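You operate a simulated robot arm through the tools that you are given. There is no shell and no other tool. Be economical: measure what you need, move in short steps, check, and stop when the job is done.

Carry out the task below with a simulated robot arm. There is one attempt and no reset: what you move stays moved.

TASK
Log the sealed suction at 20 kPa.
Fine: red stopper in the inlet before VAC on; set BLEED, then LOG; VAC off before the stopper goes back. Set down upright: red stopper.

Only the result counts: the job must be done as asked and must still hold three seconds after the hand-in. Knocking over, shifting, dropping, spilling or breaking anything else fails it. A push-on lid holds only when it is set on centred and level and pressed home; a screw cap is set on level and turned clockwise until tight.

THE ROBOT
A 6-joint arm with a four-finger gripper on a trunk, on a base that drives. Base frame: it is fixed to the floor where the robot stands at the start and does not move with it; the origin is under the middle of the robot, x ahead of it, y to its left, z up; the surface under the hand at the start is at about z = 0.86. Units: m, rad, N and s.
Its first joint turns from -2.897 to 2.897 rad. Places, roughly: bleed dial [0.5, 0.1, 0.8]; dump valve [0.5, 0.1, 0.5]; filter lock knob [0.5, 0.1, 0.6]; inlet socket [0.5, 0.2, 0.9]; jet switch [0.5, 0.3, 0.8]; log key [0.5, 0.1, 0.7]; vac switch [0.5, 0.4, 0.8]. Payload 3.67 kg.
Tool frame: the origin (TCP) lies between the finger pads and is the grasp point; the fingertips stand 0.028 m ahead of it; z points along the fingers, y is the line along which they close. Largest opening 0.112 m; the body of the gripper starts 0.073 m behind the TCP.
Orientation is that of the tool frame in the base frame, as a unit quaternion [w, x, y, z]. With the fingers straight down and closing along the base's y, the tool's x points along the base's -x, its y along +y and its z along -z.

THE INTERFACE
- The arm moves only by the tool step_arm. Its argument "moves" is one flat list of numbers, 7 for each row, row after row: the turn, a rotation vector about the base's x, y, z in units of 8 degrees (1.0 is 8 degrees), then the shift along the base's x, y, z in units of 20 mm (1.0 is 20 mm), then the opening, from 0 (shut) to 1 (fully open). In form: [ax, ay, az, tx, ty, tz, jaw, ax, ay, az, tx, ty, tz, jaw, ...]. A call has 1 to 20 rows; each row shifts and turns the commanded pose from where the row before left it. A call with a number of a shift or a turn outside -1 to 1 is refused whole. A row lasts 0.2 s, in which the tool goes at most 0.05 m and 0.15 rad; a call with a longer step from one row to the next is refused whole, and so is a gripper value outside its range. Where a pose cannot be reached the arm comes as near as it can. A force on the tool above 40 N (or 10 N above the force at the start of the call, whichever is more), or a blocked arm, ends the call early, and 0.2 s more pass. Each finger halts on what it meets, pressing with about 29 N; the grip force reading is that of the motor and also rises with nothing between the fingers. The clock runs only during rows and for 0.2 s after the last one: add rows that do not move to give the fingers time. The reply holds the time, the measured pose of the TCP, the force on the tool along the base axes, the opening and the grip force, in the units named above and with some noise, with the torque about the TCP (base axes, N m) and any sound that the robot's microphone picked up.
- Cameras (640 x 400 px; columns grow to the right, rows downward): "scene" is now at [0.1031, 0.1882, 1.3259]; the picture's right is [-0.27, -0.96, 0.00], its down [-0.58, 0.16, -0.80] and it looks along [0.77, -0.22, -0.60] (base axes); focal length 254 px, centre (320, 200). "wrist" rides on the gripper at [0.06, -0.018, -0.104] in the tool frame; the picture's right is [0.29, 0.96, 0.00], its down [-0.80, 0.24, -0.55] and it looks along [-0.53, 0.16, 0.83] (tool axes); focal length 234 px, centre (320, 200). There is no depth. A picture from a camera that has moved, and an enlarged one, comes with that camera's place and axes in the base frame and with its lens.
- get_image(camera): a new picture of that camera. No time passes.
- roll_base(legs): drives the robot by 1 to 6 legs, each [ahead, left, turn to the left] in m, m and rad, along the robot's own axes; the way and the turn of a leg run together, so that a leg with both is an arc; at most 1.5 m and 3.142 rad a leg. The arm and the cameras ride along, it lands a little off, and it stops where it bumps. It gives what a move gives.
- turn_head(pan, tilt): turns the head with the scene camera to pan (to the left, within 2.496 rad either way) and tilt (down, from -0.506 to 1.204), counted from straight ahead of the robot. It gives what a move gives.
- enlarge(camera, box): a new picture of the part [left, top, right, bottom] of that camera's present view, enlarged. No time passes.
- hand_in(): hands the job in; it is judged then, once.

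Go step by step. Nothing tells you exact positions but the pictures and the camera data: compare them with the known pose of the tool, close in by small moves and look again before you grip or let go. The budget is 120 turns and 82 pictures, counting those below and the enlarged ones. Unless the task says otherwise, let go and move clear before handing in.

The tools are called as a command line: name --argument value ..., lists and objects as JSON in quotes. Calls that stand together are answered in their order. step_arm: Moves the arm, as the interface text tells. Its arguments: {"type":"object","properties":{"moves":{"type":"array","items":{"type":"number"}}},"required":["moves"]} The other tools are called the same way: roll_base (legs) drives the base; turn_head (pan, tilt) turns the head that bears the scene camera; get_image (camera) takes a picture; enlarge (camera, box) takes an enlarged picture of a part of a camera's view; hand_in () hands the job in.

At the start:

```text
time_s: 0.0
eef_pos: [0.4956, 0.2177, 1.1317]
orientation: [0.0, 0.0, 1.0, 0.001]
contact_force: [-0.4, 0.8, 0.8]
ft_torque: [0.03, -0.03, -0.02]
grip_width: 0.112
grasp_force: 0.0
robot x, y, heading: [0.0006, -0.0016, -0.002]
head pan, tilt: [-0.274, 0.648]
```

scene: 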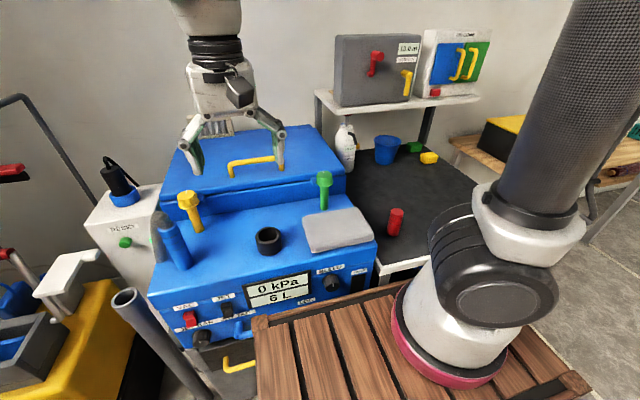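
wrist: 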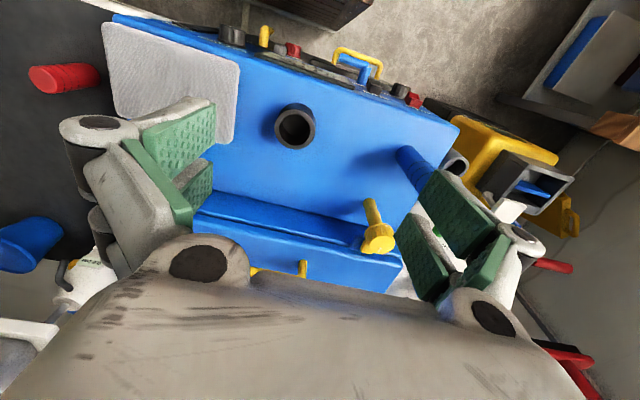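

I see a blue vacuum machine with an inlet socket on top and controls on the front; a red stopper stands on the dark table to the right. I'll enlarge the panel and stopper first.

enlarge --camera "scene" --box '[150, 250, 390, 400]'

enlarge --camera "scene" --box '[300, 120, 460, 270]'

```text
2.67 times, centred on (270, 325) of scene
camera zoom: at [0.1031, 0.1882, 1.3259], right [-0.27, -0.96, 0.0], down [-0.58, 0.16, -0.8], along [0.77, -0.22, -0.6], focal length 678 px, centre (453, -133)
```

zoom: 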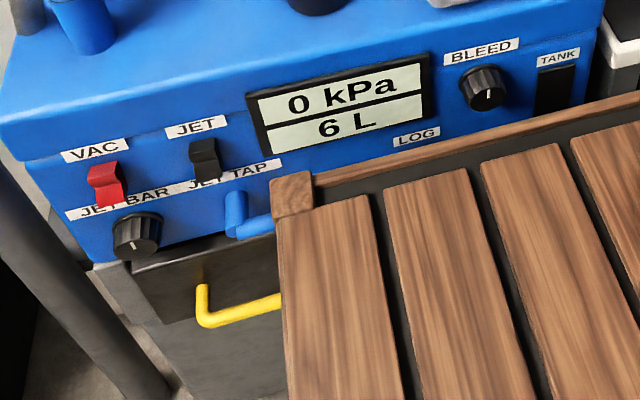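

```text
2.67 times, centred on (380, 195) of scene
camera zoom: at [0.1031, 0.1882, 1.3259], right [-0.27, -0.96, 0.0], down [-0.58, 0.16, -0.8], along [0.77, -0.22, -0.6], focal length 678 px, centre (160, 213)
```

zoom: 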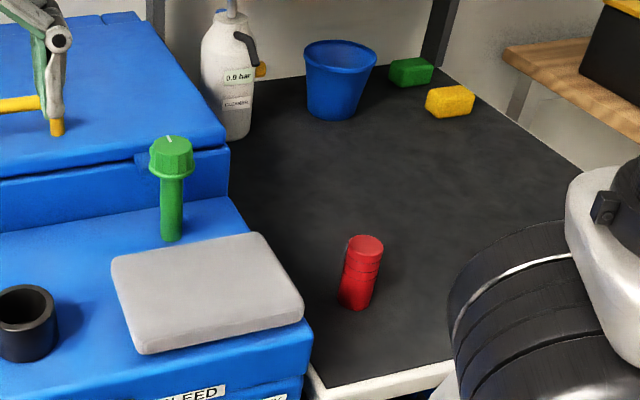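

enlarge --camera "wrist" --box '[200, 0, 440, 150]'

turn_head --pan -0.1 --tilt 1.0

get_image --camera "scene"

```text
2.67 times, centred on (320, 75) of wrist
camera zoom: at [0.4358, 0.1994, 1.2369], right [-0.29, 0.96, 0.0], down [0.8, 0.24, 0.55], along [0.53, 0.16, -0.83], focal length 624 px, centre (320, 533)
```

zoom: 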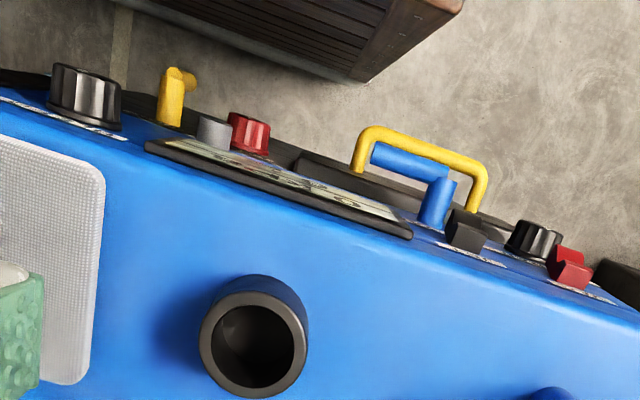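

```text
time_s: 0.8
eef_pos: [0.4957, 0.2165, 1.132]
orientation: [0.0, 0.0, 1.0, -0.001]
contact_force: [-0.6, -0.1, -0.4]
ft_torque: [-0.03, 0.01, -0.02]
grip_width: 0.112
grasp_force: 0.0
robot x, y, heading: [-0.0054, 0.0007, 0.002]
head pan, tilt: [-0.099, 1.0]
```

```text
76 pictures are left
camera scene: at [0.0889, 0.2048, 1.298], right [-0.1, -0.99, 0.0], down [-0.84, 0.08, -0.54], along [0.54, -0.05, -0.84], focal length 254 px, centre (320, 200)
```

scene: 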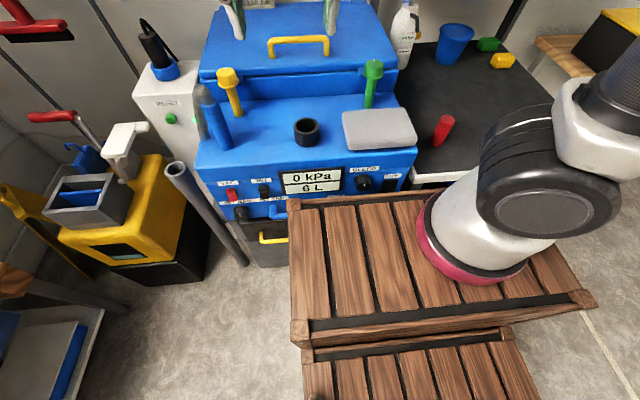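

The panel faces the robot (normal roughly -x, front at x≈0.485). I want to back off about 0.3 m so that everything is in reach with the tool horizontal too; I look behind first.

turn_head --pan 2.45 --tilt 0.7

get_image --camera "scene"

turn_head --pan -2.45 --tilt 0.7

get_image --camera "scene"

```text
time_s: 3.1
eef_pos: [0.4958, 0.2161, 1.1318]
orientation: [0.0, 0.0, 1.0, 0.0]
contact_force: [0.1, -0.1, 0.0]
ft_torque: [-0.01, -0.01, 0.02]
grip_width: 0.1118
grasp_force: 0.1
robot x, y, heading: [-0.0029, 0.0009, 0.001]
head pan, tilt: [2.45, 0.7]
```

```text
75 pictures are left
camera scene: at [-0.0459, 0.2659, 1.3214], right [0.64, 0.77, 0.0], down [0.5, -0.41, -0.76], along [-0.59, 0.49, -0.64], focal length 254 px, centre (320, 200)
```

scene: 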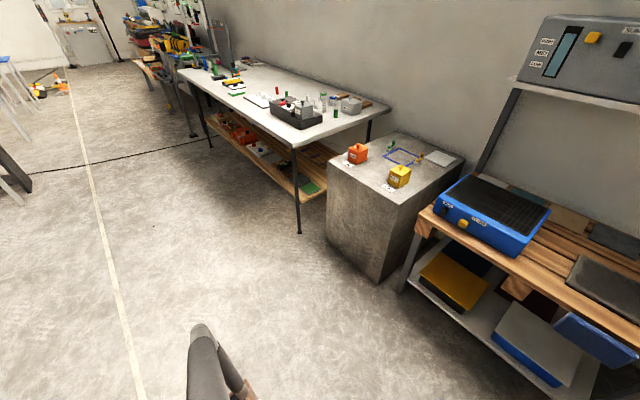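

```text
time_s: 7.0
eef_pos: [0.4961, 0.2165, 1.1315]
orientation: [0.001, 0.0, 1.0, -0.001]
contact_force: [-0.5, -0.1, -0.3]
ft_torque: [-0.02, -0.03, 0.02]
grip_width: 0.1118
grasp_force: 0.1
robot x, y, heading: [-0.002, -0.0005, -0.003]
head pan, tilt: [-2.45, 0.7]
```

```text
74 pictures are left
camera scene: at [-0.0459, 0.1576, 1.3214], right [-0.64, 0.77, 0.0], down [0.5, 0.41, -0.77], along [-0.59, -0.49, -0.64], focal length 254 px, centre (320, 200)
```

scene: 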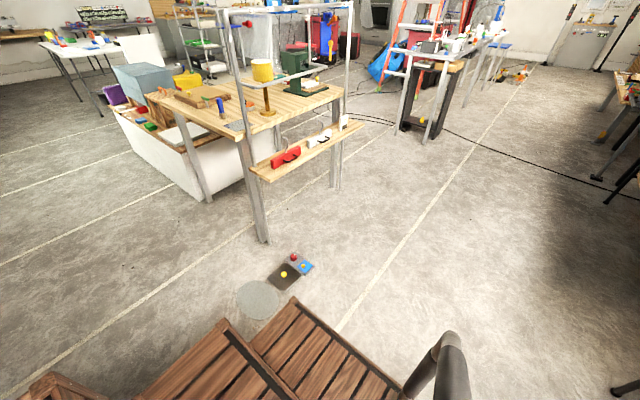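

Behind is clear (only pedals on the floor off to the right-back). I back up 0.3 m and look forward again.

roll_base --legs '[[-0.3, 0, 0]]'

turn_head --pan -0.15 --tilt 0.65

get_image --camera "scene"

get_image --camera "wrist"

```text
time_s: 9.1
eef_pos: [0.1953, 0.2154, 1.1318]
orientation: [-0.001, 0.002, 1.0, 0.0]
contact_force: [-0.4, -0.5, 0.2]
ft_torque: [0.0, 0.03, -0.02]
grip_width: 0.1121
grasp_force: 0.0
robot x, y, heading: [-0.3002, 0.001, -0.003]
head pan, tilt: [-2.45, 0.7]
```

```text
time_s: 11.2
eef_pos: [0.1945, 0.2151, 1.1323]
orientation: [0.0, 0.001, 1.0, 0.0]
contact_force: [-0.3, 0.9, 0.1]
ft_torque: [0.02, -0.01, 0.0]
grip_width: 0.1122
grasp_force: 0.0
robot x, y, heading: [-0.3018, -0.0019, -0.004]
head pan, tilt: [-0.15, 0.649]
```

```text
73 pictures are left
camera scene: at [-0.1956, 0.1989, 1.3257], right [-0.15, -0.99, 0.0], down [-0.6, 0.09, -0.8], along [0.79, -0.12, -0.6], focal length 254 px, centre (320, 200)
```

scene: 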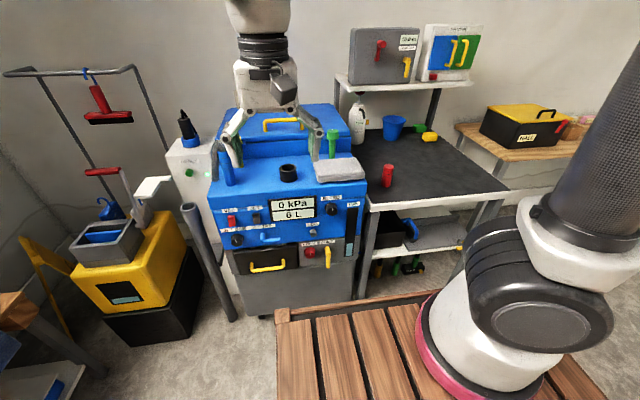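

```text
72 pictures are left
camera wrist: at [0.1349, 0.1983, 1.2369], right [-0.28, 0.96, 0.0], down [0.8, 0.24, 0.55], along [0.53, 0.16, -0.83], focal length 234 px, centre (320, 200)
```

wrist: 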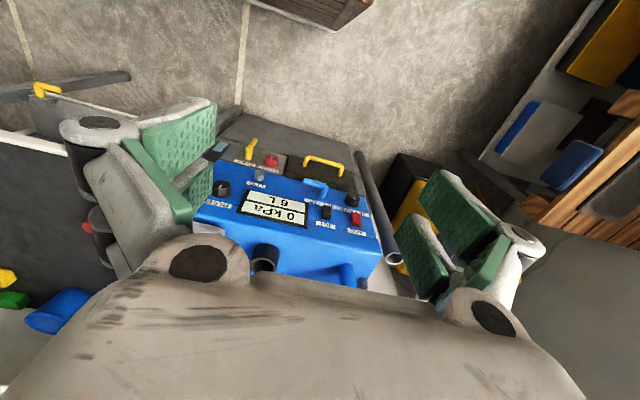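

enlarge --camera "scene" --box '[200, 175, 380, 288]'

enlarge --camera "scene" --box '[340, 130, 440, 200]'

```text
3.54 times, centred on (290, 232) of scene
camera zoom: at [-0.1956, 0.1989, 1.3257], right [-0.15, -0.99, 0.0], down [-0.6, 0.09, -0.8], along [0.79, -0.12, -0.6], focal length 899 px, centre (426, 88)
```

zoom: 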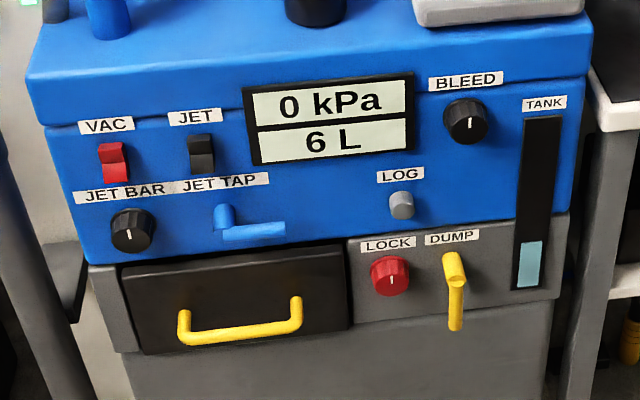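

```text
5.71 times, centred on (390, 165) of scene
camera zoom: at [-0.1956, 0.1989, 1.3257], right [-0.15, -0.99, 0.0], down [-0.6, 0.09, -0.8], along [0.79, -0.12, -0.6], focal length 1452 px, centre (-80, 400)
```

zoom: 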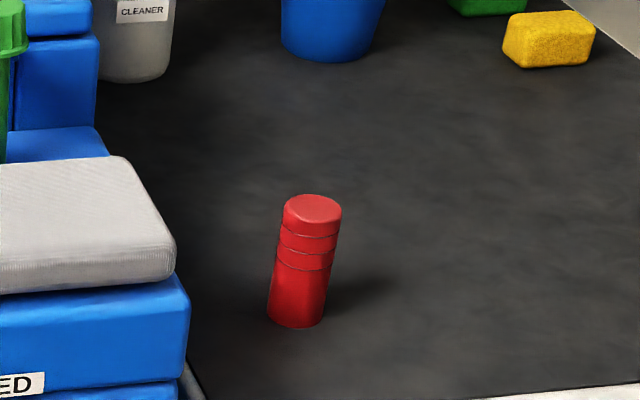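

The stopper stands at about (0.595, -0.188), base z≈0.767, top ≈0.85, Ø≈0.04. I move the open hand above it.

step_arm --moves '[0, 0, 0, 1, -1, 0, 0.8, 0, 0, 0, 1, -1, 0, 0.8, 0, 0, 0, 1, -1, 0, 0.8, 0, 0, 0, 1, -1, 0, 0.8, 0, 0, 0, 1, -1, 0, 0.8, 0, 0, 0, 1, -1, 0, 0.8, 0, 0, 0, 1, -1, 0, 0.8, 0, 0, 0, 1, -1, 0, 0.8, 0, 0, 0, 1, -1, 0, 0.8, 0, 0, 0, 1, -1, 0, 0.8, 0, 0, 0, 1, -1, 0, 0.8, 0, 0, 0, 1, -1, 0, 0.8, 0, 0, 0, 1, -1, 0, 0.8, 0, 0, 0, 1, -1, 0, 0.8, 0, 0, 0, 1, -1, 0, 0.8, 0, 0, 0, 1, -1, 0, 0.8, 0, 0, 0, 1, -1, 0, 0.8, 0, 0, 0, 1, -1, 0, 0.8, 0, 0, 0, 1, -1, 0, 0.8, 0, 0, 0, 1, -1, 0, 0.8]'

step_arm --moves '[0, 0, 0, 0, 0, -1, 0.8, 0, 0, 0, 0, 0, -1, 0.8, 0, 0, 0, 0, 0, -1, 0.8, 0, 0, 0, 0, 0, -1, 0.8, 0, 0, 0, 0, 0, -1, 0.8, 0, 0, 0, 0, 0, 0, 0.8]'

get_image --camera "wrist"

get_image --camera "scene"

```text
time_s: 15.4
eef_pos: [0.5965, -0.1828, 1.1315]
orientation: [-0.001, 0.002, 1.0, 0.0]
contact_force: [0.2, 0.5, 0.5]
ft_torque: [-0.04, -0.02, 0.01]
grip_width: 0.0894
grasp_force: 0.0
robot x, y, heading: [-0.3019, 0.0008, -0.004]
head pan, tilt: [-0.15, 0.649]
```

```text
time_s: 16.8
eef_pos: [0.5965, -0.1843, 1.033]
orientation: [0.0, 0.003, 1.0, -0.001]
contact_force: [-0.2, -0.2, 0.7]
ft_torque: [0.01, 0.04, 0.0]
grip_width: 0.0896
grasp_force: 0.1
robot x, y, heading: [-0.3016, 0.0019, -0.003]
head pan, tilt: [-0.15, 0.649]
```

```text
69 pictures are left
camera wrist: at [0.536, -0.2018, 1.1381], right [-0.28, 0.96, 0.0], down [0.8, 0.24, 0.55], along [0.53, 0.16, -0.83], focal length 234 px, centre (320, 200)
```

wrist: 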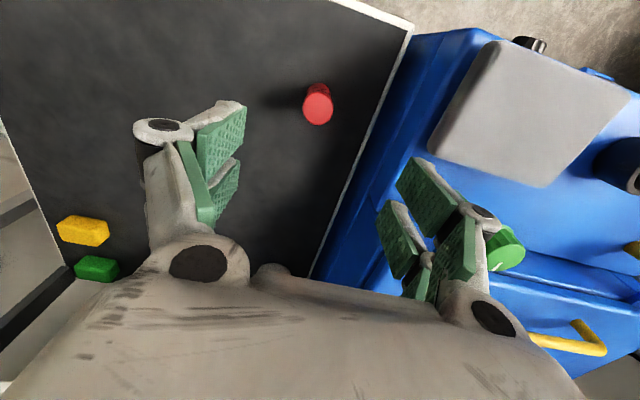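

```text
68 pictures are left
camera scene: at [-0.1956, 0.1989, 1.3257], right [-0.15, -0.99, 0.0], down [-0.6, 0.09, -0.8], along [0.79, -0.12, -0.6], focal length 254 px, centre (320, 200)
```

scene: 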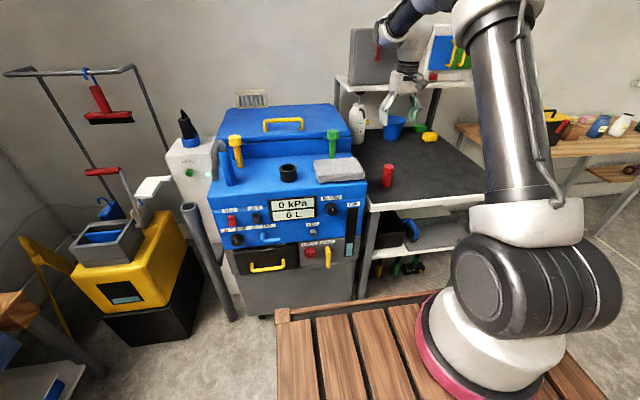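

Both views agree: stopper top at ≈(0.591, -0.187). I go down around it.

step_arm --moves '[0, 0, 0, -0.25, -0.13, -1, 0.8, 0, 0, 0, 0, 0, -1, 0.8, 0, 0, 0, 0, 0, -1, 0.8, 0, 0, 0, 0, 0, -1, 0.8, 0, 0, 0, 0, 0, -1, 0.8, 0, 0, 0, 0, 0, -1, 0.8, 0, 0, 0, 0, 0, -1, 0.8, 0, 0, 0, 0, 0, 0, 0.8]'

get_image --camera "wrist"

enlarge --camera "scene" --box '[340, 130, 440, 200]'

```text
time_s: 18.6
eef_pos: [0.5907, -0.1866, 0.8902]
orientation: [-0.001, 0.002, 1.0, 0.0]
contact_force: [-0.3, 0.1, 0.9]
ft_torque: [0.0, -0.01, -0.01]
grip_width: 0.0896
grasp_force: 0.0
robot x, y, heading: [-0.3054, 0.0014, -0.004]
head pan, tilt: [-0.15, 0.649]
```

```text
67 pictures are left
camera wrist: at [0.5308, -0.2035, 0.9959], right [-0.28, 0.96, 0.0], down [0.8, 0.24, 0.55], along [0.53, 0.16, -0.83], focal length 234 px, centre (320, 200)
```

wrist: 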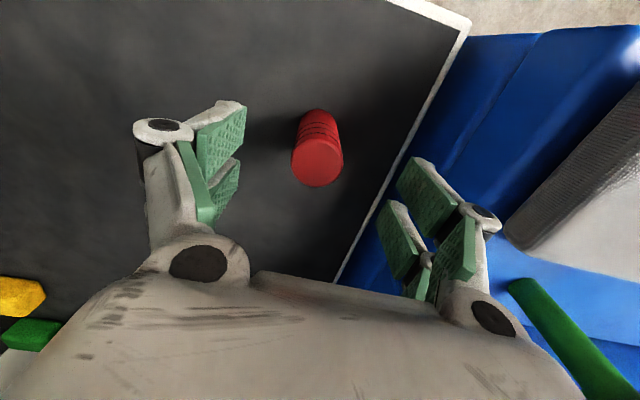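

```text
5.71 times, centred on (390, 165) of scene
camera zoom: at [-0.1956, 0.1989, 1.3257], right [-0.15, -0.99, 0.0], down [-0.6, 0.09, -0.8], along [0.79, -0.12, -0.6], focal length 1452 px, centre (-80, 400)
```

zoom: 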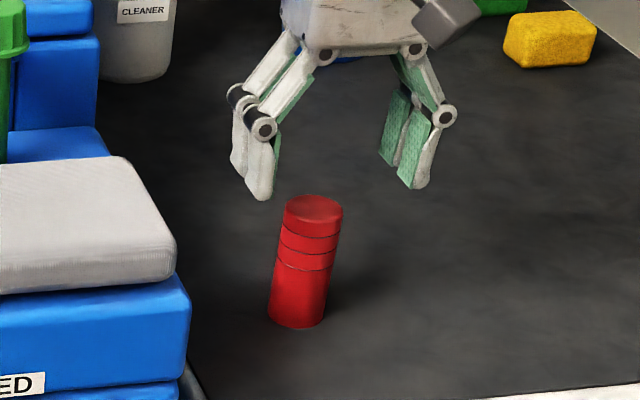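

Aligned. I descend to grip the upper part of the stopper and close.

step_arm --moves '[0, 0, 0, 0.1, 0, -1, 0.8, 0, 0, 0, 0, 0, -1, 0.8, 0, 0, 0, 0, 0, -0.75, 0.8, 0, 0, 0, 0, 0, 0, 0.8, 0, 0, 0, 0, 0, 0, 0.5, 0, 0, 0, 0, 0, 0, 0, 0, 0, 0, 0, 0, 0, 0, 0, 0, 0, 0, 0, 0, 0]'

get_image --camera "wrist"

enlarge --camera "scene" --box '[340, 130, 440, 200]'

```text
time_s: 20.4
eef_pos: [0.5915, -0.1866, 0.8362]
orientation: [0.0, 0.001, 1.0, 0.001]
contact_force: [-0.3, 0.0, 0.7]
ft_torque: [-0.03, 0.0, 0.02]
grip_width: 0.0367
grasp_force: 29.2
robot x, y, heading: [-0.3014, -0.0012, -0.005]
head pan, tilt: [-0.15, 0.649]
```

```text
65 pictures are left
camera wrist: at [0.531, -0.2043, 0.9411], right [-0.28, 0.96, 0.0], down [0.8, 0.24, 0.55], along [0.53, 0.16, -0.83], focal length 234 px, centre (320, 200)
```

wrist: 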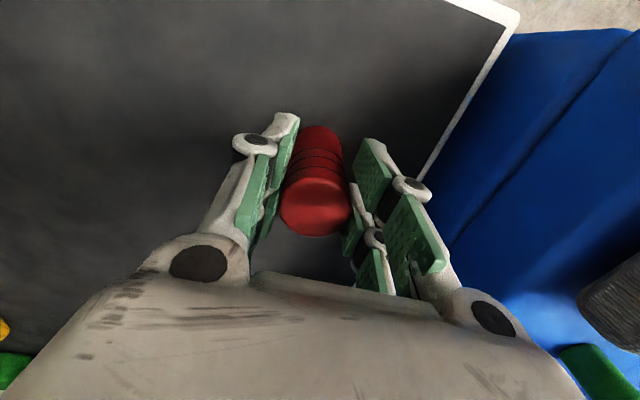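

```text
5.71 times, centred on (390, 165) of scene
camera zoom: at [-0.1956, 0.1989, 1.3257], right [-0.15, -0.99, 0.0], down [-0.6, 0.09, -0.8], along [0.79, -0.12, -0.6], focal length 1452 px, centre (-80, 400)
```

zoom: 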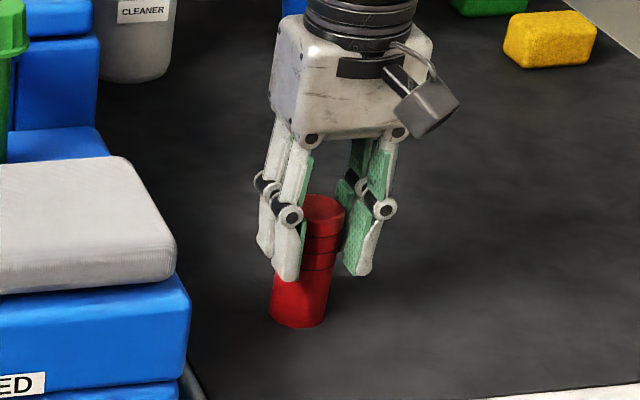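

Gripped (36.7 mm). I lift it well clear and carry it over to the socket.

step_arm --moves '[0, 0, 0, 0, 0, 1, 0, 0, 0, 0, 0, 0, 1, 0, 0, 0, 0, 0, 0, 1, 0, 0, 0, 0, 0, 0, 1, 0, 0, 0, 0, 0, 0, 1, 0, 0, 0, 0, 0, 0, 1, 0, 0, 0, 0, 0, 0, 1, 0, 0, 0, 0, 0, 0, 1, 0, 0, 0, 0, 0, 0, 1, 0, 0, 0, 0, 0, 0, 1, 0, 0, 0, 0, 0, 0, 1, 0, 0, 0, 0, 0, 0, 1, 0]'

step_arm --moves '[0, 0, 0, -1, 1, 0, 0, 0, 0, 0, -1, 1, 0, 0, 0, 0, 0, -0.75, 1, 0, 0, 0, 0, 0, 0, 1, 0, 0, 0, 0, 0, 0, 1, 0, 0, 0, 0, 0, 0, 1, 0, 0, 0, 0, 0, 0, 1, 0, 0, 0, 0, 0, 0, 1, 0, 0, 0, 0, 0, 0, 1, 0, 0, 0, 0, 0, 0, 1, 0, 0, 0, 0, 0, 0, 1, 0, 0, 0, 0, 0, 0, 1, 0, 0, 0, 0, 0, 0, 1, 0, 0, 0, 0, 0, 0, 1, 0, 0, 0, 0, 0, 0, 1, 0, 0, 0, 0, 0, 0, 1, 0, 0, 0, 0, 0, 0, 1, 0, 0, 0, 0, 0, 0, 1, 0, 0, 0, 0, 0, 0, 1, 0, 0, 0, 0, 0, 0, 0, 0]'

get_image --camera "wrist"

enlarge --camera "scene" --box '[220, 100, 360, 188]'

```text
time_s: 23.0
eef_pos: [0.5913, -0.187, 1.0765]
orientation: [0.0, 0.001, 1.0, -0.001]
contact_force: [0.2, -0.4, -0.7]
ft_torque: [0.0, 0.01, 0.05]
grip_width: 0.0366
grasp_force: 28.9
robot x, y, heading: [-0.3006, 0.0013, -0.007]
head pan, tilt: [-0.15, 0.649]
```

```text
refused: moves must hold 7 numbers for each row
```

```text
63 pictures are left
camera wrist: at [0.5308, -0.2047, 1.1809], right [-0.28, 0.96, 0.0], down [0.8, 0.24, 0.55], along [0.53, 0.16, -0.83], focal length 234 px, centre (320, 200)
```

wrist: 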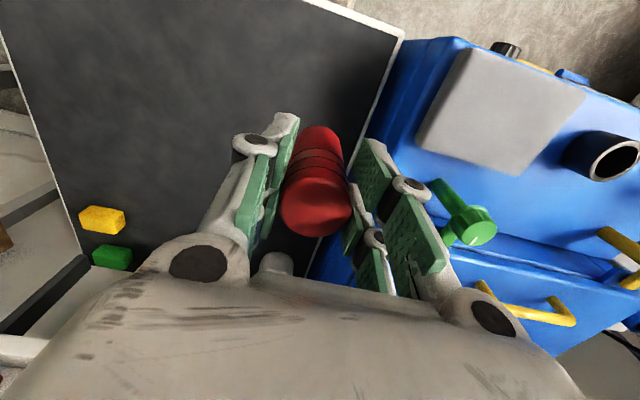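

```text
4.55 times, centred on (290, 144) of scene
camera zoom: at [-0.1954, 0.1988, 1.3257], right [-0.15, -0.99, 0.0], down [-0.6, 0.09, -0.8], along [0.79, -0.12, -0.6], focal length 1155 px, centre (456, 454)
```

zoom: 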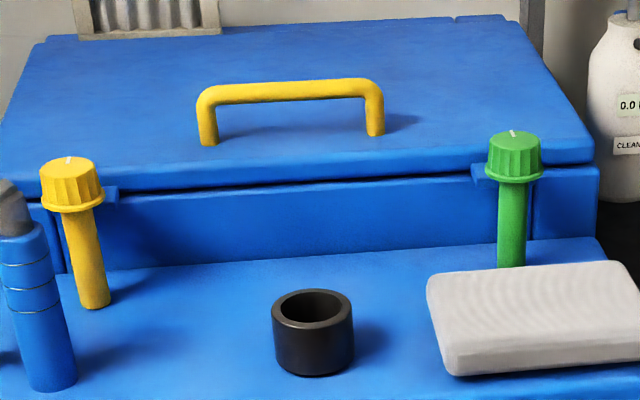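

I repeat the transfer with a correct row list.

step_arm --moves '[0, 0, 0, -0.5, 1, 0, 0, 0, 0, 0, -0.5, 1, 0, 0, 0, 0, 0, -0.5, 1, 0, 0, 0, 0, 0, -0.5, 1, 0, 0, 0, 0, 0, -0.5, 1, 0, 0, 0, 0, 0, 0, 1, 0, 0, 0, 0, 0, 0, 1, 0, 0, 0, 0, 0, 0, 1, 0, 0, 0, 0, 0, 0, 1, 0, 0, 0, 0, 0, 0, 1, 0, 0, 0, 0, 0, 0, 1, 0, 0, 0, 0, 0, 0, 1, 0, 0, 0, 0, 0, 0, 1, 0, 0, 0, 0, 0, 0, 1, 0, 0, 0, 0, 0, 0, 1, 0, 0, 0, 0, 0, 0, 1, 0, 0, 0, 0, 0, 0, 1, 0, 0, 0, 0, 0, 0, 1, 0, 0, 0, 0, 0, 0, 1, 0, 0, 0, 0, 0, 0, 0, 0, 0]'

get_image --camera "wrist"

enlarge --camera "scene" --box '[220, 100, 360, 188]'

```text
time_s: 27.2
eef_pos: [0.5407, 0.1926, 1.0768]
orientation: [0.0, 0.001, 1.0, 0.0]
contact_force: [-0.5, 0.7, -0.1]
ft_torque: [0.02, 0.02, 0.03]
grip_width: 0.0366
grasp_force: 29.6
robot x, y, heading: [-0.3007, 0.001, -0.006]
head pan, tilt: [-0.15, 0.649]
```

```text
61 pictures are left
camera wrist: at [0.4813, 0.1761, 1.1819], right [-0.28, 0.96, 0.0], down [0.8, 0.24, 0.55], along [0.53, 0.16, -0.83], focal length 234 px, centre (320, 200)
```

wrist: 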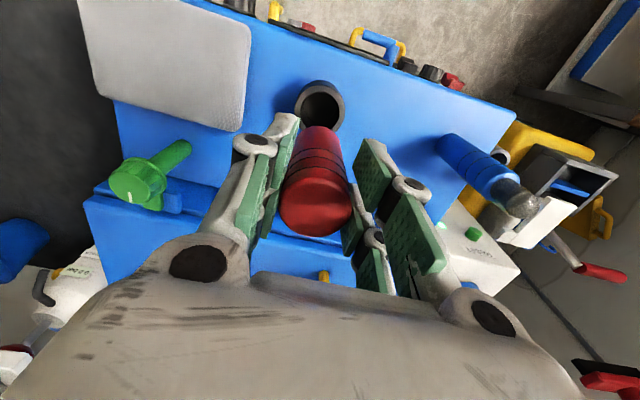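

```text
4.55 times, centred on (290, 144) of scene
camera zoom: at [-0.1955, 0.199, 1.3257], right [-0.15, -0.99, 0.0], down [-0.6, 0.09, -0.8], along [0.79, -0.12, -0.6], focal length 1155 px, centre (456, 454)
```

zoom: 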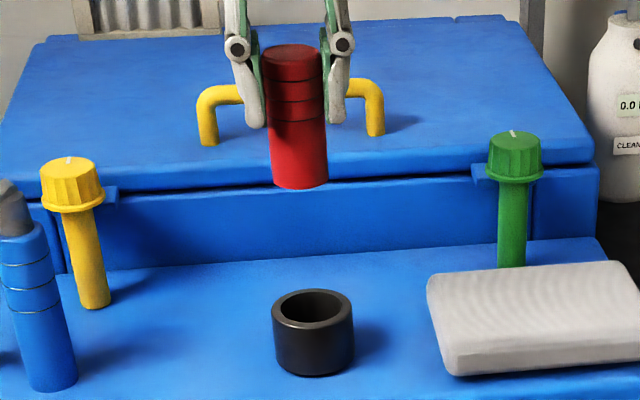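

The stopper hangs just above and nearly over the socket. I lower it to about 2 cm above the rim and compare again.

step_arm --moves '[0, 0, 0, 0, -0.08, -1, 0, 0, 0, 0, 0, 0, -1, 0, 0, 0, 0, 0, 0, -1, 0, 0, 0, 0, 0, 0, -0.8, 0, 0, 0, 0, 0, 0, 0, 0]'

enlarge --camera "wrist" --box '[240, 60, 400, 160]'

enlarge --camera "scene" --box '[255, 130, 325, 190]'

```text
time_s: 28.4
eef_pos: [0.5403, 0.1909, 1.0006]
orientation: [0.0, 0.002, 1.0, 0.0]
contact_force: [0.1, -0.3, -0.9]
ft_torque: [-0.02, 0.05, 0.04]
grip_width: 0.0368
grasp_force: 28.9
robot x, y, heading: [-0.3, 0.0014, -0.001]
head pan, tilt: [-0.15, 0.649]
```

```text
4.00 times, centred on (320, 110) of wrist
camera zoom: at [0.4808, 0.1734, 1.105], right [-0.28, 0.96, 0.0], down [0.8, 0.24, 0.55], along [0.53, 0.16, -0.83], focal length 937 px, centre (320, 560)
```

zoom: 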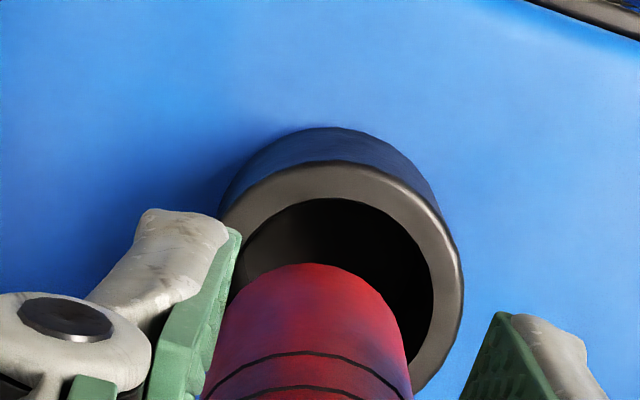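

```text
6.67 times, centred on (290, 160) of scene
camera zoom: at [-0.1955, 0.199, 1.3257], right [-0.15, -0.99, 0.0], down [-0.6, 0.09, -0.8], along [0.79, -0.12, -0.6], focal length 1694 px, centre (520, 467)
```

zoom: 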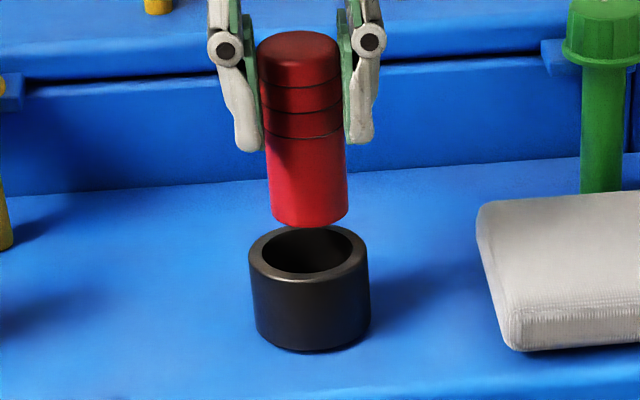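

The stopper looks slightly off (about 2 mm toward -y and a few mm toward +x). I correct and lower a little to check again.

step_arm --moves '[0, 0, 0, -0.15, 0.12, -0.4, 0, 0, 0, 0, 0, 0, -0.2, 0, 0, 0, 0, 0, 0, 0, 0]'

enlarge --camera "wrist" --box '[240, 60, 400, 160]'

enlarge --camera "scene" --box '[265, 145, 313, 190]'

```text
time_s: 29.2
eef_pos: [0.5392, 0.1921, 0.9878]
orientation: [0.001, 0.002, 1.0, 0.0]
contact_force: [-0.1, 0.1, -0.4]
ft_torque: [0.0, 0.01, 0.02]
grip_width: 0.0366
grasp_force: 28.7
robot x, y, heading: [-0.3012, 0.0011, -0.004]
head pan, tilt: [-0.15, 0.649]
```

```text
4.00 times, centred on (320, 110) of wrist
camera zoom: at [0.4781, 0.1753, 1.0924], right [-0.28, 0.96, 0.0], down [0.8, 0.24, 0.55], along [0.53, 0.16, -0.83], focal length 937 px, centre (320, 560)
```

zoom: 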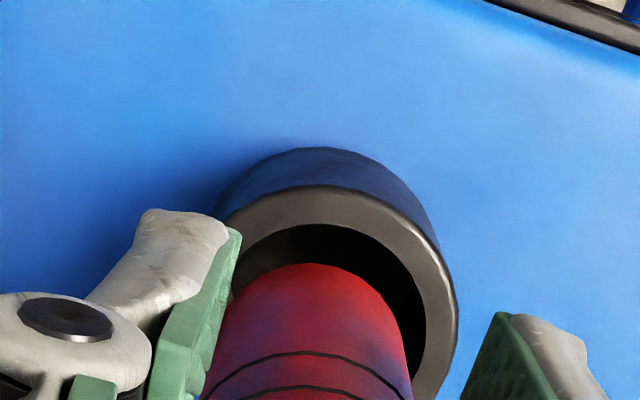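

```text
8.89 times, centred on (289, 168) of scene
camera zoom: at [-0.1955, 0.199, 1.3257], right [-0.15, -0.99, 0.0], down [-0.6, 0.09, -0.8], along [0.79, -0.12, -0.6], focal length 2258 px, centre (596, 489)
```

zoom: 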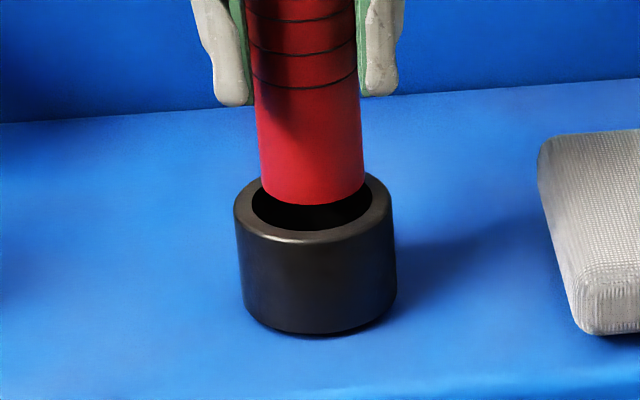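

Now aligned within about 1 mm with ~4 mm clearance. I lower it in small steps into the socket.

step_arm --moves '[0, 0, 0, 0, 0.06, -0.4, 0, 0, 0, 0, 0, 0, -0.4, 0, 0, 0, 0, 0, 0, -0.4, 0, 0, 0, 0, 0, 0, -0.2, 0, 0, 0, 0, 0, 0, 0, 0]'

enlarge --camera "scene" --box '[265, 145, 313, 190]'

```text
time_s: 30.4
eef_pos: [0.5391, 0.195, 0.9618]
orientation: [0.0, 0.002, 1.0, 0.001]
contact_force: [-1.5, 1.9, 22.0]
ft_torque: [0.43, -0.22, 0.05]
grip_width: 0.0369
grasp_force: 28.9
robot x, y, heading: [-0.3025, -0.0017, -0.001]
head pan, tilt: [-0.15, 0.649]
```

```text
8.89 times, centred on (289, 168) of scene
camera zoom: at [-0.1964, 0.1988, 1.3258], right [-0.15, -0.99, 0.0], down [-0.6, 0.09, -0.8], along [0.79, -0.12, -0.6], focal length 2258 px, centre (596, 489)
```

zoom: 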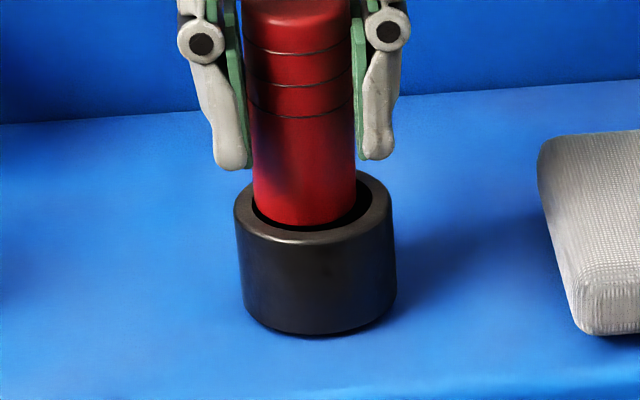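

Contact with 22 N: the stopper has drifted ~3 mm to +y against the rim's side. I lift a bit, shift back to -y and retry.

step_arm --moves '[0, 0, 0, 0, 0, 0.3, 0, 0, 0, 0, 0, -0.12, 0.1, 0, 0, 0, 0, 0, 0, 0, 0]'

enlarge --camera "scene" --box '[265, 145, 313, 190]'

```text
time_s: 31.2
eef_pos: [0.5409, 0.1922, 0.9687]
orientation: [-0.001, 0.002, 1.0, 0.0]
contact_force: [0.4, -0.5, -1.9]
ft_torque: [-0.04, 0.03, 0.0]
grip_width: 0.0367
grasp_force: 28.8
robot x, y, heading: [-0.3042, 0.0014, -0.005]
head pan, tilt: [-0.15, 0.649]
```

```text
8.89 times, centred on (289, 168) of scene
camera zoom: at [-0.1955, 0.199, 1.3257], right [-0.15, -0.99, 0.0], down [-0.6, 0.09, -0.8], along [0.79, -0.12, -0.6], focal length 2258 px, centre (596, 489)
```

zoom: 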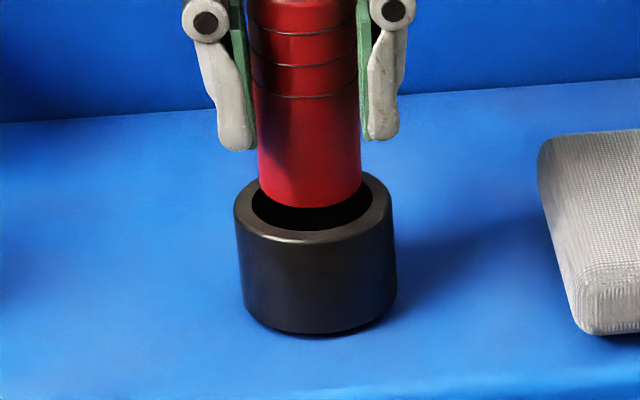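

The stopper hit the rim and slid ~12 mm up in the grip (still upright). I check the alignment from the wrist before retrying.

enlarge --camera "wrist" --box '[240, 60, 400, 160]'

get_image --camera "wrist"

```text
4.00 times, centred on (320, 110) of wrist
camera zoom: at [0.4802, 0.1757, 1.0741], right [-0.28, 0.96, 0.0], down [0.8, 0.24, 0.55], along [0.53, 0.16, -0.83], focal length 937 px, centre (320, 560)
```

zoom: 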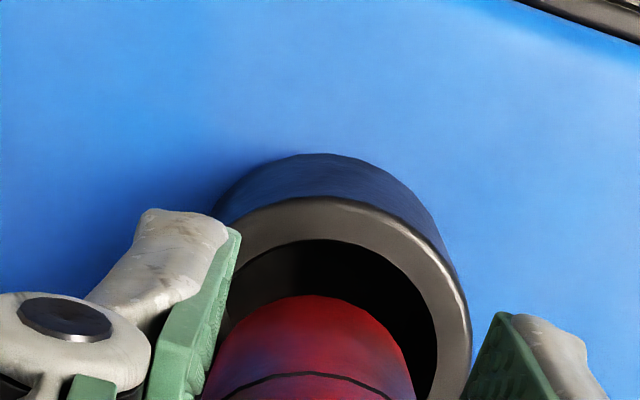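

```text
52 pictures are left
camera wrist: at [0.4802, 0.1757, 1.0741], right [-0.28, 0.96, 0.0], down [0.8, 0.24, 0.55], along [0.53, 0.16, -0.83], focal length 234 px, centre (320, 200)
```

wrist: 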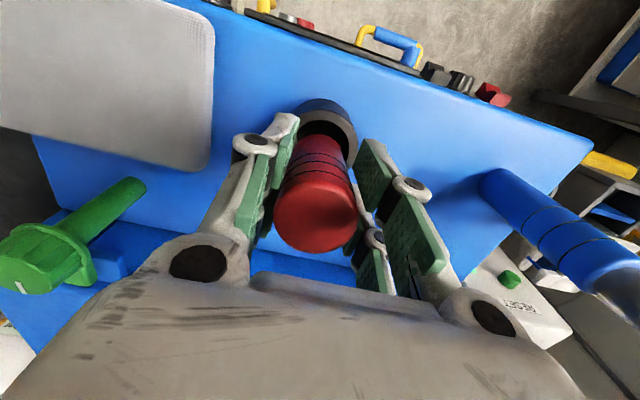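

Wrist and scene together suggest ~3 mm toward -x and 1 mm toward -y. I apply that and lower gently in small steps.

step_arm --moves '[0, 0, 0, -0.15, -0.05, 0, 0, 0, 0, 0, 0, 0, -0.2, 0, 0, 0, 0, 0, 0, -0.2, 0, 0, 0, 0, 0, 0, -0.1, 0, 0, 0, 0, 0, 0, 0, 0]'

enlarge --camera "scene" --box '[265, 145, 313, 190]'

```text
time_s: 32.4
eef_pos: [0.5372, 0.1902, 0.9586]
orientation: [0.0, 0.002, 1.0, 0.0]
contact_force: [0.2, 0.5, -0.7]
ft_torque: [-0.01, -0.01, 0.0]
grip_width: 0.0368
grasp_force: 29.1
robot x, y, heading: [-0.3013, 0.0017, -0.003]
head pan, tilt: [-0.15, 0.649]
```

```text
8.89 times, centred on (289, 168) of scene
camera zoom: at [-0.1955, 0.199, 1.3257], right [-0.15, -0.99, 0.0], down [-0.6, 0.09, -0.8], along [0.79, -0.12, -0.6], focal length 2258 px, centre (596, 489)
```

zoom: 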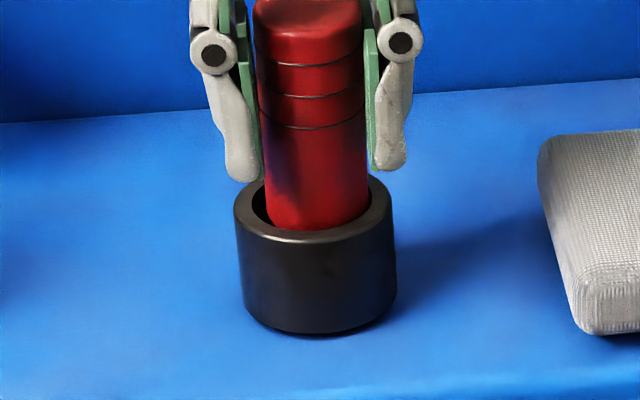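

It is entering the hole without force. I shift y by +1.5 mm and keep lowering.

step_arm --moves '[0, 0, 0, 0.05, 0.08, 0, 0, 0, 0, 0, 0, 0, -0.2, 0, 0, 0, 0, 0, 0, -0.2, 0, 0, 0, 0, 0, 0, -0.2, 0, 0, 0, 0, 0, 0, 0, 0]'

enlarge --camera "scene" --box '[265, 145, 313, 190]'

```text
time_s: 33.6
eef_pos: [0.5373, 0.1942, 0.9469]
orientation: [0.001, 0.002, 1.0, 0.0]
contact_force: [0.0, 0.0, -0.7]
ft_torque: [0.0, -0.04, 0.02]
grip_width: 0.0366
grasp_force: 29.6
robot x, y, heading: [-0.3037, 0.0005, -0.007]
head pan, tilt: [-0.15, 0.649]
```

```text
8.89 times, centred on (289, 168) of scene
camera zoom: at [-0.1955, 0.199, 1.3257], right [-0.15, -0.99, 0.0], down [-0.6, 0.09, -0.8], along [0.79, -0.12, -0.6], focal length 2258 px, centre (596, 489)
```

zoom: 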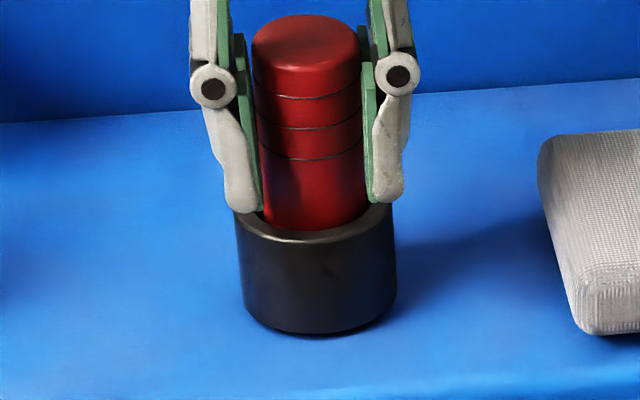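

step_arm --moves '[0, 0, 0, 0, 0, -0.2, 0, 0, 0, 0, 0, 0, -0.2, 0, 0, 0, 0, 0, 0, -0.1, 0, 0, 0, 0, 0, 0, 0, 0]'

enlarge --camera "scene" --box '[265, 145, 313, 190]'

```text
time_s: 34.6
eef_pos: [0.5359, 0.1926, 0.9365]
orientation: [0.0, 0.002, 1.0, 0.0]
contact_force: [0.3, -0.9, -0.5]
ft_torque: [-0.03, -0.01, -0.06]
grip_width: 0.0369
grasp_force: 28.8
robot x, y, heading: [-0.3036, -0.0006, -0.002]
head pan, tilt: [-0.15, 0.649]
```

```text
8.89 times, centred on (289, 168) of scene
camera zoom: at [-0.1955, 0.199, 1.3257], right [-0.15, -0.99, 0.0], down [-0.6, 0.09, -0.8], along [0.79, -0.12, -0.6], focal length 2258 px, centre (596, 489)
```

zoom: 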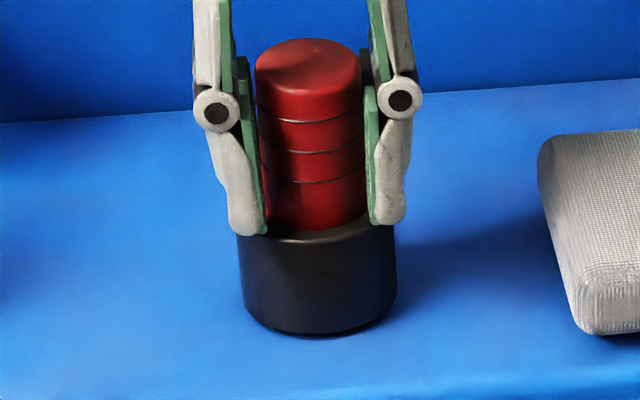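

It is ~27 mm into the socket with fingertips just over the rim. I let it go gently, raise, and look.

step_arm --moves '[0, 0, 0, 0, 0, 0, 0.45, 0, 0, 0, 0, 0, 0, 0.55, 0, 0, 0, 0, 0, 0, 0.55, 0, 0, 0, 0, 0, 1, 0.55, 0, 0, 0, 0, 0, 1, 0.55, 0, 0, 0, 0, 0, 1, 0.55, 0, 0, 0, 0, 0, 1, 0.55, 0, 0, 0, 0, 0, 0, 0.55]'

enlarge --camera "scene" --box '[265, 145, 313, 190]'

get_image --camera "wrist"

```text
time_s: 36.4
eef_pos: [0.5353, 0.1913, 1.0172]
orientation: [0.0, 0.002, 1.0, 0.0]
contact_force: [0.2, -0.3, -0.5]
ft_torque: [0.0, -0.02, -0.01]
grip_width: 0.0616
grasp_force: 0.1
robot x, y, heading: [-0.2958, -0.0032, -0.003]
head pan, tilt: [-0.15, 0.649]
```

```text
8.89 times, centred on (289, 168) of scene
camera zoom: at [-0.1955, 0.199, 1.3257], right [-0.15, -0.99, 0.0], down [-0.6, 0.09, -0.8], along [0.79, -0.12, -0.6], focal length 2258 px, centre (596, 489)
```

zoom: 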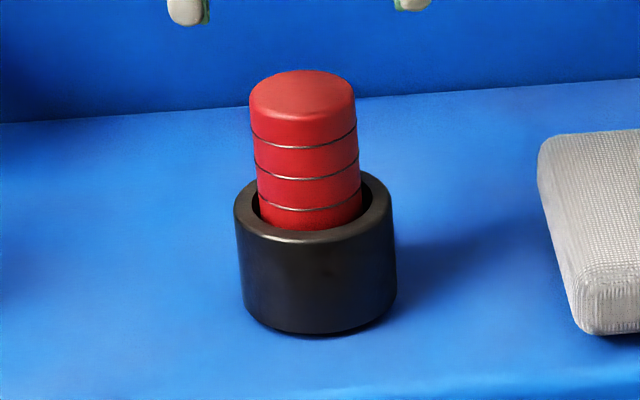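

```text
47 pictures are left
camera wrist: at [0.4748, 0.1748, 1.1227], right [-0.28, 0.96, 0.0], down [0.8, 0.24, 0.55], along [0.53, 0.16, -0.83], focal length 234 px, centre (320, 200)
```

wrist: 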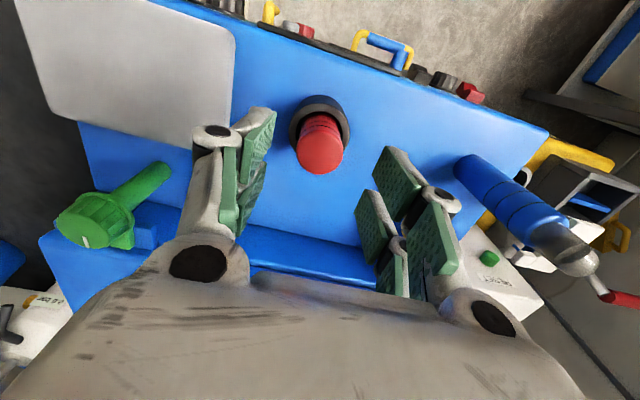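

The stopper is seated upright in the inlet. Now I raise, withdraw in front of the machine and turn the tool to point forward (+x), fingers shut, at the y of VAC (≈0.396, z≈0.76).

step_arm --moves '[0, 0, 0, 0, 0, 1, 0.5, 0, 0, 0, 0, 0, 1, 0.3, 0, 0, 0, 0, 0, 1, 0, 0, 0, 0, 0, 0, 1, 0, 0, -0.9375, 0, -1, 0.85, 0, 0, 0, -0.9375, 0, -1, 0.85, 0, 0, 0, -0.9375, 0, -1, 0.85, 0, 0, 0, -0.9375, 0, -1, 0.85, 0, 0, 0, -0.9375, 0, -1, 0.85, 0, 0, 0, -0.9375, 0, -1, 0.85, 0, 0, 0, -0.9375, 0, -1, 0.85, 0, 0, 0, -0.9375, 0, -1, 0.85, 0, 0, 0, -0.9375, 0, -1, 0.85, 0, 0, 0, -0.9375, 0, -1, 0.85, 0, 0, 0, -0.9375, 0, -1, 0.85, 0, 0, 0, -0.9375, 0, -1, 0.85, 0, 0, 0, 0, 0, 0, 0, 0, 0]'

get_image --camera "scene"

```text
time_s: 40.0
eef_pos: [0.2961, 0.3983, 1.0977]
orientation: [0.708, 0.001, 0.707, 0.002]
contact_force: [0.0, -0.2, -0.3]
ft_torque: [0.04, 0.0, -0.04]
grip_width: 0.0
grasp_force: 28.8
robot x, y, heading: [-0.3027, 0.0005, -0.002]
head pan, tilt: [-0.15, 0.649]
```

```text
46 pictures are left
camera scene: at [-0.1956, 0.199, 1.3257], right [-0.15, -0.99, 0.0], down [-0.6, 0.09, -0.8], along [0.79, -0.12, -0.6], focal length 254 px, centre (320, 200)
```

scene: 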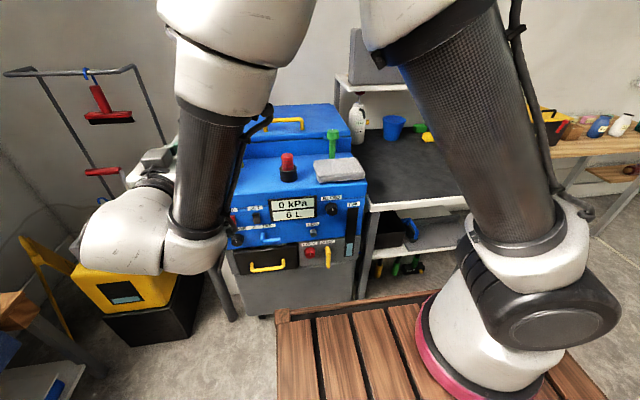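

step_arm --moves '[0, 0, 0, 0, 0, -1, 0, 0, 0, 0, 0, 0, -1, 0, 0, 0, 0, 0, 0, -1, 0, 0, 0, 0, 0, 0, -1, 0, 0, 0, 0, 0, 0, -1, 0, 0, 0, 0, 0, 0, -1, 0, 0, 0, 0, 0, 0, -1, 0, 0, 0, 0, 0, 0, -1, 0, 0, 0, 0, 0, 0, -1, 0, 0, 0, 0, 0, 0, -1, 0, 0, 0, 0, 0, 0, -1, 0, 0, 0, 0, 0, 0, -1, 0, 0, 0, 0, 0, 0, -1, 0, 0, 0, 0, 0, 0, -1, 0, 0, 0, 0, 0, 0, 0, 0]'

get_image --camera "scene"

get_image --camera "wrist"

```text
time_s: 43.2
eef_pos: [0.3096, 0.4575, 0.8529]
orientation: [0.707, 0.001, 0.708, -0.002]
contact_force: [0.0, -0.4, 0.4]
ft_torque: [-0.01, -0.01, 0.0]
grip_width: 0.0001
grasp_force: 28.9
out of reach, approached as far as the arm can: row 8, 9, 10, 11, 12, 13, 14
robot x, y, heading: [-0.3006, 0.0012, -0.004]
head pan, tilt: [-0.15, 0.649]
```

```text
45 pictures are left
camera scene: at [-0.1956, 0.199, 1.3257], right [-0.15, -0.99, 0.0], down [-0.6, 0.09, -0.8], along [0.79, -0.12, -0.6], focal length 254 px, centre (320, 200)
```

scene: 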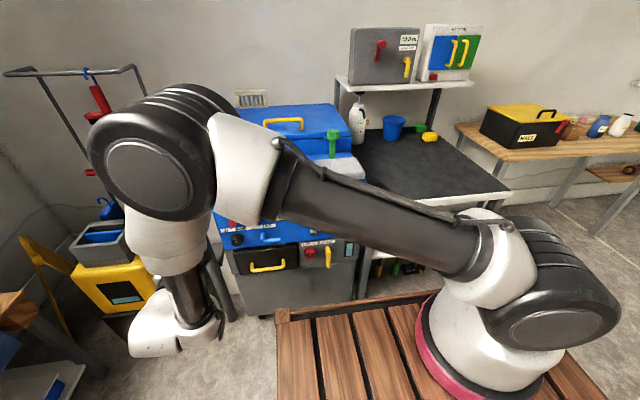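

```text
44 pictures are left
camera wrist: at [0.2056, 0.4401, 0.7943], right [0.0, 0.96, -0.29], down [-0.55, 0.24, 0.8], along [0.83, 0.16, 0.53], focal length 234 px, centre (320, 200)
```

wrist: 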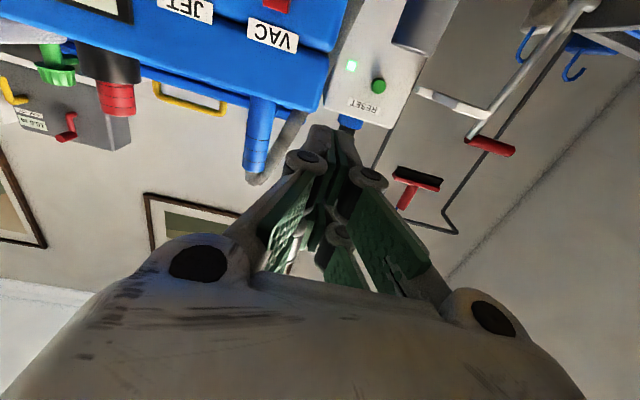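

The arm is too folded here. I back the base 0.12 m so the forward-pointing tool can work comfortably in front of the panel.

roll_base --legs '[[-0.12, 0, 0]]'

step_arm --moves '[0, 0, 0, 1, -0.4, 0, 0, 0, 0, 0, 1, -0.4, 0, 0, 0, 0, 0, 1, -0.4, 0, 0, 0, 0, 0, 1, -0.4, 0, 0, 0, 0, 0, 1, -0.4, 0, 0, 0, 0, 0, 1, -0.4, 0, 0, 0, 0, 0, 1, -0.4, 0, 0]'

```text
time_s: 44.4
eef_pos: [0.1902, 0.4564, 0.8535]
orientation: [0.707, 0.001, 0.707, -0.002]
contact_force: [0.4, -0.1, 0.1]
ft_torque: [0.01, -0.01, 0.0]
grip_width: 0.0003
grasp_force: 28.8
robot x, y, heading: [-0.4248, 0.0024, -0.007]
head pan, tilt: [-0.15, 0.649]
```

```text
time_s: 46.0
eef_pos: [0.3327, 0.4033, 0.8538]
orientation: [0.706, 0.0, 0.708, -0.003]
contact_force: [-0.4, -0.4, -0.6]
ft_torque: [0.02, -0.01, 0.02]
grip_width: 0.0002
grasp_force: 29.1
out of reach, approached as far as the arm can: row 4
robot x, y, heading: [-0.4236, 0.0002, -0.008]
head pan, tilt: [-0.15, 0.649]
```

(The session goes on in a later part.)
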